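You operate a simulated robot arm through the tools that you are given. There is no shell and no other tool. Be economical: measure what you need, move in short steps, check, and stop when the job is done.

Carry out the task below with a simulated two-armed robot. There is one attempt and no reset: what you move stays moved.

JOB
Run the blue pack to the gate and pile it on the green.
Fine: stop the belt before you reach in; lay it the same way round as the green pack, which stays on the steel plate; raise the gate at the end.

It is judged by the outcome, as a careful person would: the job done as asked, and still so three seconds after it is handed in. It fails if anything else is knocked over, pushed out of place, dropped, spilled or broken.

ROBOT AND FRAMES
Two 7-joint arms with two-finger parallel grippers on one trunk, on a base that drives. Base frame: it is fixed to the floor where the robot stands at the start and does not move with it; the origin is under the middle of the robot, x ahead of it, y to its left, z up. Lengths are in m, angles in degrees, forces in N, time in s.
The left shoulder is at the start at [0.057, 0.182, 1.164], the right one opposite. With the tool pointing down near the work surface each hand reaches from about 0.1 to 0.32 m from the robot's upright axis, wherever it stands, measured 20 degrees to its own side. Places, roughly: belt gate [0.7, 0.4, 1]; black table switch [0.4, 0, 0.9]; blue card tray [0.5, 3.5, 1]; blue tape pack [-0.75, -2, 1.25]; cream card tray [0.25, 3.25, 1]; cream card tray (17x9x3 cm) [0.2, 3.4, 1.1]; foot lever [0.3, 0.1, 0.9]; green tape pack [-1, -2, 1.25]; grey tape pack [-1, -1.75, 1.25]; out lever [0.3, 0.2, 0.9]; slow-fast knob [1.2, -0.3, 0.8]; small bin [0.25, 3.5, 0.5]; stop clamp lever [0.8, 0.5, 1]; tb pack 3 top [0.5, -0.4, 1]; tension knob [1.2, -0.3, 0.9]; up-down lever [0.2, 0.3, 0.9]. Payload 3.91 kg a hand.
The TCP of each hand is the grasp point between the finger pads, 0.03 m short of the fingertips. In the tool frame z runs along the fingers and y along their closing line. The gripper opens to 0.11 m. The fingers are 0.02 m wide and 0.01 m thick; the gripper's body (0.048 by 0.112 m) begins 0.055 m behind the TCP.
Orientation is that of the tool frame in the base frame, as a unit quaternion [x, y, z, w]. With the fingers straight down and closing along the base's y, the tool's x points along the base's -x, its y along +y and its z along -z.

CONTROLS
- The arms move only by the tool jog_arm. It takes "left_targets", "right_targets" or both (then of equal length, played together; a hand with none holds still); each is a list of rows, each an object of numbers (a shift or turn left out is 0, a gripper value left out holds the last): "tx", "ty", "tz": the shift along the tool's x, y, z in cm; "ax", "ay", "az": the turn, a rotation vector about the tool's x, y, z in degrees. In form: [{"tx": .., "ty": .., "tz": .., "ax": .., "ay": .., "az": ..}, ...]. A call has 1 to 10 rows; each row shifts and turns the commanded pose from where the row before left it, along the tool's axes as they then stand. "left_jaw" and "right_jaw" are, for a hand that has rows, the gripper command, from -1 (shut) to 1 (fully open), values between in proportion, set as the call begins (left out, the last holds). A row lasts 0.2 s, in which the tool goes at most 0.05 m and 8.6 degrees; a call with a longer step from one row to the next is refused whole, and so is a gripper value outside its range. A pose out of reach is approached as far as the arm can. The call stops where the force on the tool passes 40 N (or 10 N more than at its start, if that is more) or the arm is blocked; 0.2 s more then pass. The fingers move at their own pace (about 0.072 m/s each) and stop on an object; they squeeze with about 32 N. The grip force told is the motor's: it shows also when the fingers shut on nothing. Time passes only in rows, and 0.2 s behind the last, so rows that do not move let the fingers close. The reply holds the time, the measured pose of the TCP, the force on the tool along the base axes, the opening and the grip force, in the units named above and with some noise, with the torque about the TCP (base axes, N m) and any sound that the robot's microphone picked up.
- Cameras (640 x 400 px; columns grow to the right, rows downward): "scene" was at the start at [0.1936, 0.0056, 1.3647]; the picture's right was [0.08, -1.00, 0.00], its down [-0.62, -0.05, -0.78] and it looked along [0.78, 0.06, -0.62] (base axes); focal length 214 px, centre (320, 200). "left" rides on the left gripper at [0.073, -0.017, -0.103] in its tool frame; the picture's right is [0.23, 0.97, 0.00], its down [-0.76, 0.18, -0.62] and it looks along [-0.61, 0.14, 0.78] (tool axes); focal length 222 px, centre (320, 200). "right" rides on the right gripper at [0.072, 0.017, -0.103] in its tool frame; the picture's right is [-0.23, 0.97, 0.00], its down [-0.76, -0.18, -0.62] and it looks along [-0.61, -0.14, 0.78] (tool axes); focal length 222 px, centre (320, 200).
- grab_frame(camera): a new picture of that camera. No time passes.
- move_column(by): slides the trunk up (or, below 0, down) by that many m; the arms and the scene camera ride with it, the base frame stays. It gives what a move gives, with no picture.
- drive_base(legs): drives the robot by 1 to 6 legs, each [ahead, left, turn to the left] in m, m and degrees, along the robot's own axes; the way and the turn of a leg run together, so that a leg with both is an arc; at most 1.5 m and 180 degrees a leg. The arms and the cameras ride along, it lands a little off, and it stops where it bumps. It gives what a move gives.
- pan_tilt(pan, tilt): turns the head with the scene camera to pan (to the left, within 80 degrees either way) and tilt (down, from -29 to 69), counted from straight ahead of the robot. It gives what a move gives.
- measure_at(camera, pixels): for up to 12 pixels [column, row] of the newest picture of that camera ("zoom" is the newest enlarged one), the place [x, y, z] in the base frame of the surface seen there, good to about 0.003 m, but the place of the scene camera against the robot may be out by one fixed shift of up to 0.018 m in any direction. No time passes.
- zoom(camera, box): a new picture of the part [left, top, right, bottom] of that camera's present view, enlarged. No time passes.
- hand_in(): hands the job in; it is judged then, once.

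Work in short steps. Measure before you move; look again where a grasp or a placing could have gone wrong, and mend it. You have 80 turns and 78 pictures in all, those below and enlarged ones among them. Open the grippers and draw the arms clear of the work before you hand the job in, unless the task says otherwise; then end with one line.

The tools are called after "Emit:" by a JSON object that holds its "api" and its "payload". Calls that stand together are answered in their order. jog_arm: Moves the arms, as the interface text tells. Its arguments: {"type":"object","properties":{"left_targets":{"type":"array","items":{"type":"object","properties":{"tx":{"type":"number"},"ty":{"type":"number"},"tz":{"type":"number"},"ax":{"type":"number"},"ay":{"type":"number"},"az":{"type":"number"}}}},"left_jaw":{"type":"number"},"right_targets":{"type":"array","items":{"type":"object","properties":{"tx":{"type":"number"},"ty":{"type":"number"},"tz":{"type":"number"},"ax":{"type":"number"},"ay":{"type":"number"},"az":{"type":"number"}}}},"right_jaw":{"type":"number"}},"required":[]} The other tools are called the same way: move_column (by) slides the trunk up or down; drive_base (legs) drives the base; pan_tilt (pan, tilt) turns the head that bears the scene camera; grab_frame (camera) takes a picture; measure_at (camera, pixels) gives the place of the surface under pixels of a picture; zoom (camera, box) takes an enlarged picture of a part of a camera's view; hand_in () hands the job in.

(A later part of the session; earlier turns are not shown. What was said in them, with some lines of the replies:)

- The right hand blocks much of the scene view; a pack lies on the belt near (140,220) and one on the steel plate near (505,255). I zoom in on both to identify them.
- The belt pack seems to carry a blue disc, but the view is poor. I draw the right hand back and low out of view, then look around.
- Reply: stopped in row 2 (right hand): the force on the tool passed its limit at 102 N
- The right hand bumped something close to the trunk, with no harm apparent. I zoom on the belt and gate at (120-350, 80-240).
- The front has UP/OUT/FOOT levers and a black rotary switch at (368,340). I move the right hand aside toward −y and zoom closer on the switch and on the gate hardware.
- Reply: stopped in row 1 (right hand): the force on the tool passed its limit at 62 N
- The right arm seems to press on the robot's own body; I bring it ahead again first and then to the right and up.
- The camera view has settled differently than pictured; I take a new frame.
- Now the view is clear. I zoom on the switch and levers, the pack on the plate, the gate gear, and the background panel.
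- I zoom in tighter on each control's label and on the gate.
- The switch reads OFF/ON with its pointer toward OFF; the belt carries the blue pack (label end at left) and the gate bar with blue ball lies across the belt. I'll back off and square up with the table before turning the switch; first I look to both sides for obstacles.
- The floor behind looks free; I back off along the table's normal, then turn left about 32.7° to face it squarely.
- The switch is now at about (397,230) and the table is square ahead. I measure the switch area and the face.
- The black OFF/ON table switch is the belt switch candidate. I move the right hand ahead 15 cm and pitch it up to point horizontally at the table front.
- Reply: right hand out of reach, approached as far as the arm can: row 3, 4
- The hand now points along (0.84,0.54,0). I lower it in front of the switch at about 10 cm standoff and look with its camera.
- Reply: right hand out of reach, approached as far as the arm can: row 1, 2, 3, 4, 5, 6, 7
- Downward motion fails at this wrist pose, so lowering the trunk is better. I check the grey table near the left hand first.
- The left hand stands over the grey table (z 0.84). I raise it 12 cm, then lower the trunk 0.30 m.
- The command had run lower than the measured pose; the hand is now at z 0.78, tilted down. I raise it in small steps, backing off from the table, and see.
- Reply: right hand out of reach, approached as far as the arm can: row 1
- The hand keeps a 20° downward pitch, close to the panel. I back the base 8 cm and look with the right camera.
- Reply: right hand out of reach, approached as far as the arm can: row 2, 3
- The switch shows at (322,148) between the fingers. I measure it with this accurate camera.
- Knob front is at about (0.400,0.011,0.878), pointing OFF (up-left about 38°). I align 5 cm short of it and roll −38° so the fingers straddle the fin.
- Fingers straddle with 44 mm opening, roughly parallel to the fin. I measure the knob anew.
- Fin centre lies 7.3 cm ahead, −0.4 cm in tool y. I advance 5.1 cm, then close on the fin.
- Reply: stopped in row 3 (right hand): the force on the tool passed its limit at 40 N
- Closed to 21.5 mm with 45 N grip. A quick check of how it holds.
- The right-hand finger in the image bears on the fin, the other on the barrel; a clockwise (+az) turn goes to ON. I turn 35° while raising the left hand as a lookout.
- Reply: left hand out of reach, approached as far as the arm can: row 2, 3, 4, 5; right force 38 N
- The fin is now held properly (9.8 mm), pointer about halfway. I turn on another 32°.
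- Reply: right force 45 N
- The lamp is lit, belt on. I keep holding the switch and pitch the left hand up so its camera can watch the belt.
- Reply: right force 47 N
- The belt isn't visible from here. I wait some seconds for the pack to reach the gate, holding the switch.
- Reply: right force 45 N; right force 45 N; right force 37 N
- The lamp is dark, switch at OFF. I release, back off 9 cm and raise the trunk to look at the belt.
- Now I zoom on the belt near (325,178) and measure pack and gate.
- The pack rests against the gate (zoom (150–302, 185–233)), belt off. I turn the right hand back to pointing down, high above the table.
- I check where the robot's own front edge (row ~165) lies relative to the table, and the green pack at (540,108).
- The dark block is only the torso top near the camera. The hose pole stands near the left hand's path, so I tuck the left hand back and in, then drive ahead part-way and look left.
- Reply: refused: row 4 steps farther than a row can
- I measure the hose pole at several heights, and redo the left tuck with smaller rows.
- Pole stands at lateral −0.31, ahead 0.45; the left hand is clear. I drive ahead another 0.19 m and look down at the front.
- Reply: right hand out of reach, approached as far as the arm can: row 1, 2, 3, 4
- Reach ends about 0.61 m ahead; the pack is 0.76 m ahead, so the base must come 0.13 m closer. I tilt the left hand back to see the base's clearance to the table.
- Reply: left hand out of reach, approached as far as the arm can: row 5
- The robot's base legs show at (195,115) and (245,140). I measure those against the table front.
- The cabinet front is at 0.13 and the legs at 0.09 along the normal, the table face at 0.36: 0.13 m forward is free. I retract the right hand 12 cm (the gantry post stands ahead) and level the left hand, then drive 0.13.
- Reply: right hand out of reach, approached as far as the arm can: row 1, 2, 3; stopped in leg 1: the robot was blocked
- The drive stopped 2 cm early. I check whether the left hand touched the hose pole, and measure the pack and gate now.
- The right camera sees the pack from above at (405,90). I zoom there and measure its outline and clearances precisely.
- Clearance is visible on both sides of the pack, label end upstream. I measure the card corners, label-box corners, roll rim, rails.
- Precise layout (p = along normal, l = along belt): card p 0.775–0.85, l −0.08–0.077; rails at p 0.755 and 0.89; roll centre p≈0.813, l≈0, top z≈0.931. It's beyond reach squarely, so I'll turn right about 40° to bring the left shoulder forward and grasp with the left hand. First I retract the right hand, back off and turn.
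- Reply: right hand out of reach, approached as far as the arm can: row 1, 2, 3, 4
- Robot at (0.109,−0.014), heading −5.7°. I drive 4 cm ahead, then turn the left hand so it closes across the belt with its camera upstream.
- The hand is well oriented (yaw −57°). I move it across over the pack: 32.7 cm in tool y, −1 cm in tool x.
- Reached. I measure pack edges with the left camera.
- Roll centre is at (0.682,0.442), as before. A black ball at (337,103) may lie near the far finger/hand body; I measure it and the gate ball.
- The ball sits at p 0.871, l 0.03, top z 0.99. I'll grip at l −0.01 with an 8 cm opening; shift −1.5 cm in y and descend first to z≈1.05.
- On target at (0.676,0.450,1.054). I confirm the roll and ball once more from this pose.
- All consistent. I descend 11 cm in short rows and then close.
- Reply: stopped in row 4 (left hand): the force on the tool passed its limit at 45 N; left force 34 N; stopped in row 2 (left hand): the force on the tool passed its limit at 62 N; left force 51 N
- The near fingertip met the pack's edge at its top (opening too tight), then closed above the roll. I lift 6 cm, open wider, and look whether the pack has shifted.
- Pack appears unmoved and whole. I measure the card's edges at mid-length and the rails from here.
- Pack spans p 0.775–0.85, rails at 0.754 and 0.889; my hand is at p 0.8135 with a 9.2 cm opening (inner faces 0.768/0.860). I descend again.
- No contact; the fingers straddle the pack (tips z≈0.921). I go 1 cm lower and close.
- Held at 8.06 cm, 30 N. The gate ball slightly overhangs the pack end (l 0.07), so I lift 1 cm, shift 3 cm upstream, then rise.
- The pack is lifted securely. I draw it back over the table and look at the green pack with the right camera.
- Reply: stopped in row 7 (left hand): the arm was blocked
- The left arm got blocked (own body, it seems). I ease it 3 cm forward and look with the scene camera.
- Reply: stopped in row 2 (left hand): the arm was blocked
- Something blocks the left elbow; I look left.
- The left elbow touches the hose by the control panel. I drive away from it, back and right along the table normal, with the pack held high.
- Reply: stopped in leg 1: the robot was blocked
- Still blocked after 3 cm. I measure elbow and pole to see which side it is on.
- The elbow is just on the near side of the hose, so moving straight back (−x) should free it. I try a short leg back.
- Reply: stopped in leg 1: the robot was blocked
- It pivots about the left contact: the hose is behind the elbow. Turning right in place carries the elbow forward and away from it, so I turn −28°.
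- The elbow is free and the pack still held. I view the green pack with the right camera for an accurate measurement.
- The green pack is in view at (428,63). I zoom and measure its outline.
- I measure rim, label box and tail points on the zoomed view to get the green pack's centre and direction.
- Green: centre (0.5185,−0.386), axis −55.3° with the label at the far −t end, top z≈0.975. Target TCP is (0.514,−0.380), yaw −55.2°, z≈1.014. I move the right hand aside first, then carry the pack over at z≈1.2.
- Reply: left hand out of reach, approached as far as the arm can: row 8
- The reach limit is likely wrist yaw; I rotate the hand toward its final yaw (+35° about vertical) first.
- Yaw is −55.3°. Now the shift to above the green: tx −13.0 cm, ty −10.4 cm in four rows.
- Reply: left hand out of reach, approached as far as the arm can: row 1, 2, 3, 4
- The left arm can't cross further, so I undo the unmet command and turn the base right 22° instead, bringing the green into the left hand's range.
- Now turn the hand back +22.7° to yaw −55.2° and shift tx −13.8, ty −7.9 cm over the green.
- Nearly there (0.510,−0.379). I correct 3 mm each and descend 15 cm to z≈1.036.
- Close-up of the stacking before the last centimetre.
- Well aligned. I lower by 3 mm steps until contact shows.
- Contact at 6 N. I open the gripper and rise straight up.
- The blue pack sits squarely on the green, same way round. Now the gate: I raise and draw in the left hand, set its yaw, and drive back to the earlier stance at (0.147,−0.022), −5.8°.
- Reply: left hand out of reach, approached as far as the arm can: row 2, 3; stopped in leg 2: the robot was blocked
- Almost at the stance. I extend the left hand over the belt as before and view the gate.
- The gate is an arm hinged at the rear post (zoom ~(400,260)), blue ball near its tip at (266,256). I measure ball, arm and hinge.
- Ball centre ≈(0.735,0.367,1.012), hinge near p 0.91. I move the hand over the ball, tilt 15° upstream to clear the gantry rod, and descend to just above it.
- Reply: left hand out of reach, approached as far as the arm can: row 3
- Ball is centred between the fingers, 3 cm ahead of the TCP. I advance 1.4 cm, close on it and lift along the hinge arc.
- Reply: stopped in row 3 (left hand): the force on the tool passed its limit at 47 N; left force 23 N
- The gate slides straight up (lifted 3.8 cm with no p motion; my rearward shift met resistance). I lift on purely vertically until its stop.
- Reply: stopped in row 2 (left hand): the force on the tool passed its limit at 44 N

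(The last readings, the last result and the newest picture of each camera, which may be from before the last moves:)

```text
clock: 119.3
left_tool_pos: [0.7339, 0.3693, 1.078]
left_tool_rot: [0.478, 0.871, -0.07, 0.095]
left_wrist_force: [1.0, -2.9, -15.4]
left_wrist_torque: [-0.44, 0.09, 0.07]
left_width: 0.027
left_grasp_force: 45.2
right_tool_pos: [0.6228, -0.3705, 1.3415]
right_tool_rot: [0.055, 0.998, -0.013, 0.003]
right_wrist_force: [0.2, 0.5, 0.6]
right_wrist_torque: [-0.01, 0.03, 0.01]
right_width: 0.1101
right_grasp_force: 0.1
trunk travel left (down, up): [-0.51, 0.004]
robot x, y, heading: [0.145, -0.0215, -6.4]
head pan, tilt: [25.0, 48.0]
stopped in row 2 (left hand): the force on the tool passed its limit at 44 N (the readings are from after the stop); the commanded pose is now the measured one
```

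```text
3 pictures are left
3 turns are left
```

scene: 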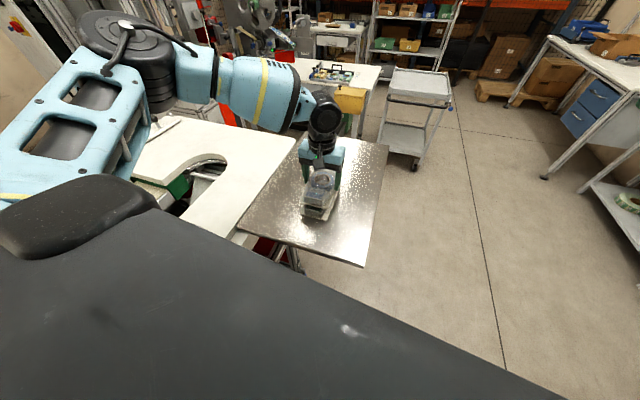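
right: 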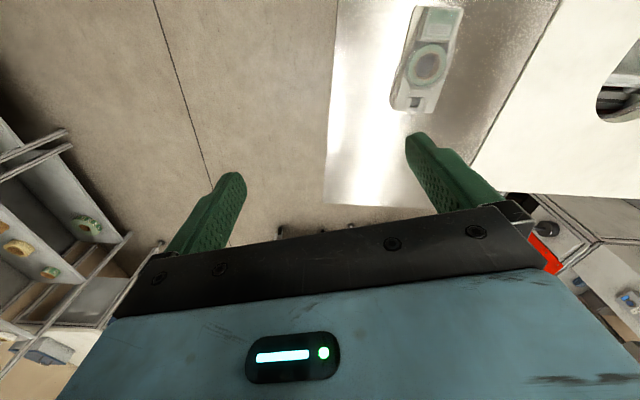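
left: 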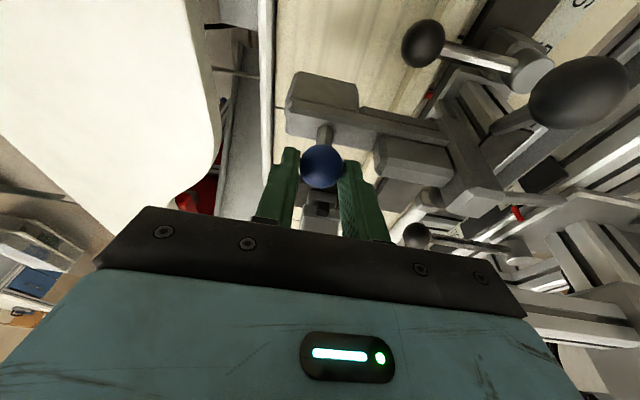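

It met 44 N at 4.7 cm of lift – the upper stop it seems. I release, rise straight up and see whether the gate stays raised.

Emit:
{"api": "jog_arm", "payload": {"left_targets": [{"tz": -0.4, "tx": -0.1}, {}]}}

Emit:
{"api": "jog_arm", "payload": {"left_targets": [{}, {}, {}], "left_jaw": 0.2}}

Emit:
{"api": "jog_arm", "payload": {"left_targets": [{"tz": -3}, {"tz": -4}, {"tz": -4.3, "tx": -1.1}, {"tz": -4.3, "tx": -1.1}, {"tz": -4.3, "tx": -1.1}, {"tz": -4.3, "tx": -1.1}, {"tz": -3, "tx": -0.7}]}}

Emit:
{"api": "grab_frame", "payload": {"camera": "left"}}

Emit:
{"api": "measure_at", "payload": {"camera": "left", "pixels": [[320, 60], [320, 70], [320, 80], [320, 90], [320, 100], [320, 110], [320, 120], [320, 130], [320, 140], [310, 100], [310, 120], [330, 120]]}}

```text
clock: 119.9
left_tool_pos: [0.7338, 0.3686, 1.0794]
left_tool_rot: [0.478, 0.871, -0.071, 0.092]
left_wrist_force: [-7.6, -6.4, -34.9]
left_wrist_torque: [0.01, 0.17, -0.04]
left_width: 0.0277
left_grasp_force: 44.6
right_tool_pos: [0.6232, -0.369, 1.3401]
right_tool_rot: [0.055, 0.998, -0.014, 0.001]
right_wrist_force: [0.4, -0.6, -0.4]
right_wrist_torque: [0.0, 0.01, 0.01]
right_width: 0.1102
right_grasp_force: 0.0
trunk travel left (down, up): [-0.51, 0.004]
robot x, y, heading: [0.1461, -0.0288, -6.2]
head pan, tilt: [25.0, 48.0]
```

```text
clock: 120.7
left_tool_pos: [0.7342, 0.3681, 1.0874]
left_tool_rot: [0.477, 0.87, -0.068, 0.099]
left_wrist_force: [-0.2, 0.5, 0.1]
left_wrist_torque: [0.0, 0.03, -0.02]
left_width: 0.0663
left_grasp_force: 0.1
right_tool_pos: [0.6195, -0.3693, 1.3437]
right_tool_rot: [0.055, 0.998, -0.012, 0.003]
right_wrist_force: [-0.4, 1.0, 0.2]
right_wrist_torque: [0.01, -0.02, -0.03]
right_width: 0.1103
right_grasp_force: 0.1
trunk travel left (down, up): [-0.51, 0.004]
robot x, y, heading: [0.1415, -0.0274, -6.4]
head pan, tilt: [25.0, 48.0]
```

```text
clock: 122.3
left_tool_pos: [0.7339, 0.3807, 1.3613]
left_tool_rot: [0.486, 0.866, -0.062, 0.1]
left_wrist_force: [-0.1, -0.3, -0.2]
left_wrist_torque: [0.04, -0.02, -0.02]
left_width: 0.0661
left_grasp_force: 0.0
left hand out of reach, approached as far as the arm can: row 7
right_tool_pos: [0.6207, -0.3694, 1.3414]
right_tool_rot: [0.055, 0.998, -0.013, 0.002]
right_wrist_force: [-0.3, -0.6, -0.9]
right_wrist_torque: [0.02, -0.02, -0.02]
right_width: 0.1099
right_grasp_force: 0.0
trunk travel left (down, up): [-0.51, 0.004]
robot x, y, heading: [0.1442, -0.0287, -6.1]
head pan, tilt: [25.0, 48.0]
```

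```text
2 pictures are left
```

left: 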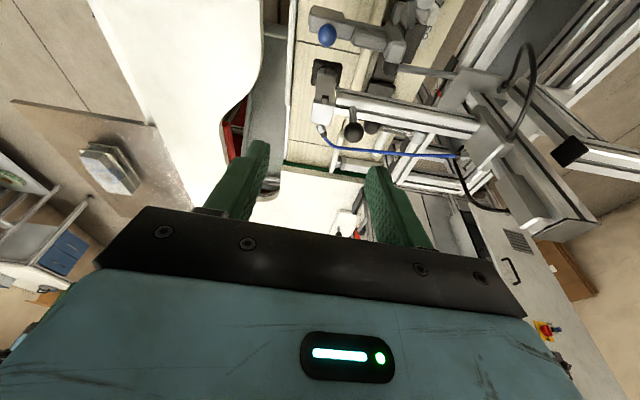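

```text
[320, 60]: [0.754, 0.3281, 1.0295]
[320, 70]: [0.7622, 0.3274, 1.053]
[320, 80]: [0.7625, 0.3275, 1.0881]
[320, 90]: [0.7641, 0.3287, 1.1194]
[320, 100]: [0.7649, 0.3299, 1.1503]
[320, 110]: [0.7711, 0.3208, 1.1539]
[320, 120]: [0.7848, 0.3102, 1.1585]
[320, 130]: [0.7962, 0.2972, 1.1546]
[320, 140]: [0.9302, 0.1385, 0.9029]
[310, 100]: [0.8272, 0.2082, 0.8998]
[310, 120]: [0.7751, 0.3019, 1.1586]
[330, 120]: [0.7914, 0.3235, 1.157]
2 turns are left
```

The ball is at (327,34) in this view. I measure it to confirm the gate stays up and draw the left hand back a little at this height.

Emit:
{"api": "measure_at", "payload": {"camera": "left", "pixels": [[327, 34], [327, 30], [360, 38], [325, 18]]}}

Emit:
{"api": "jog_arm", "payload": {"left_targets": [{"ty": -4}, {"ty": -4}, {"ty": -4}, {"ty": -3}], "left_jaw": 1}}

```text
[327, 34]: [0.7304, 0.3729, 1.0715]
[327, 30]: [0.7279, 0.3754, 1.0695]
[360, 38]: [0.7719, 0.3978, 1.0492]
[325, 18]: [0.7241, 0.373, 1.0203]
```

```text
clock: 123.3
left_tool_pos: [0.6024, 0.3048, 1.3685]
left_tool_rot: [0.478, 0.87, -0.069, 0.099]
left_wrist_force: [0.4, 0.2, -0.5]
left_wrist_torque: [0.0, -0.03, 0.02]
left_width: 0.11
left_grasp_force: 0.0
right_tool_pos: [0.6197, -0.3694, 1.3421]
right_tool_rot: [0.055, 0.998, -0.012, 0.003]
right_wrist_force: [-0.1, -0.4, -1.1]
right_wrist_torque: [0.01, 0.0, 0.0]
right_width: 0.1101
right_grasp_force: 0.1
trunk travel left (down, up): [-0.51, 0.004]
robot x, y, heading: [0.1434, -0.0257, -6.0]
head pan, tilt: [25.0, 48.0]
1 turns are left
```

The blue ball now measures z≈1.071 against 1.024 before, so the gate stays raised; the pack is stacked, the belt is off, and both hands are open and clear. I hand in.

Emit:
{"api": "hand_in", "payload": {}}

```text
The job is handed in.
```

The blue pack is on the green pack, the same way round, and the green is still on the steel plate. The belt switch is at OFF and was off before I reached in. The gate is up about 4.7 cm, apparently at its stop, and stayed up after release. Along the way, the left elbow pressed against the hose by the control panel, and a fingertip pressed on the blue pack during the first grasp; I saw no damage or shift from either.
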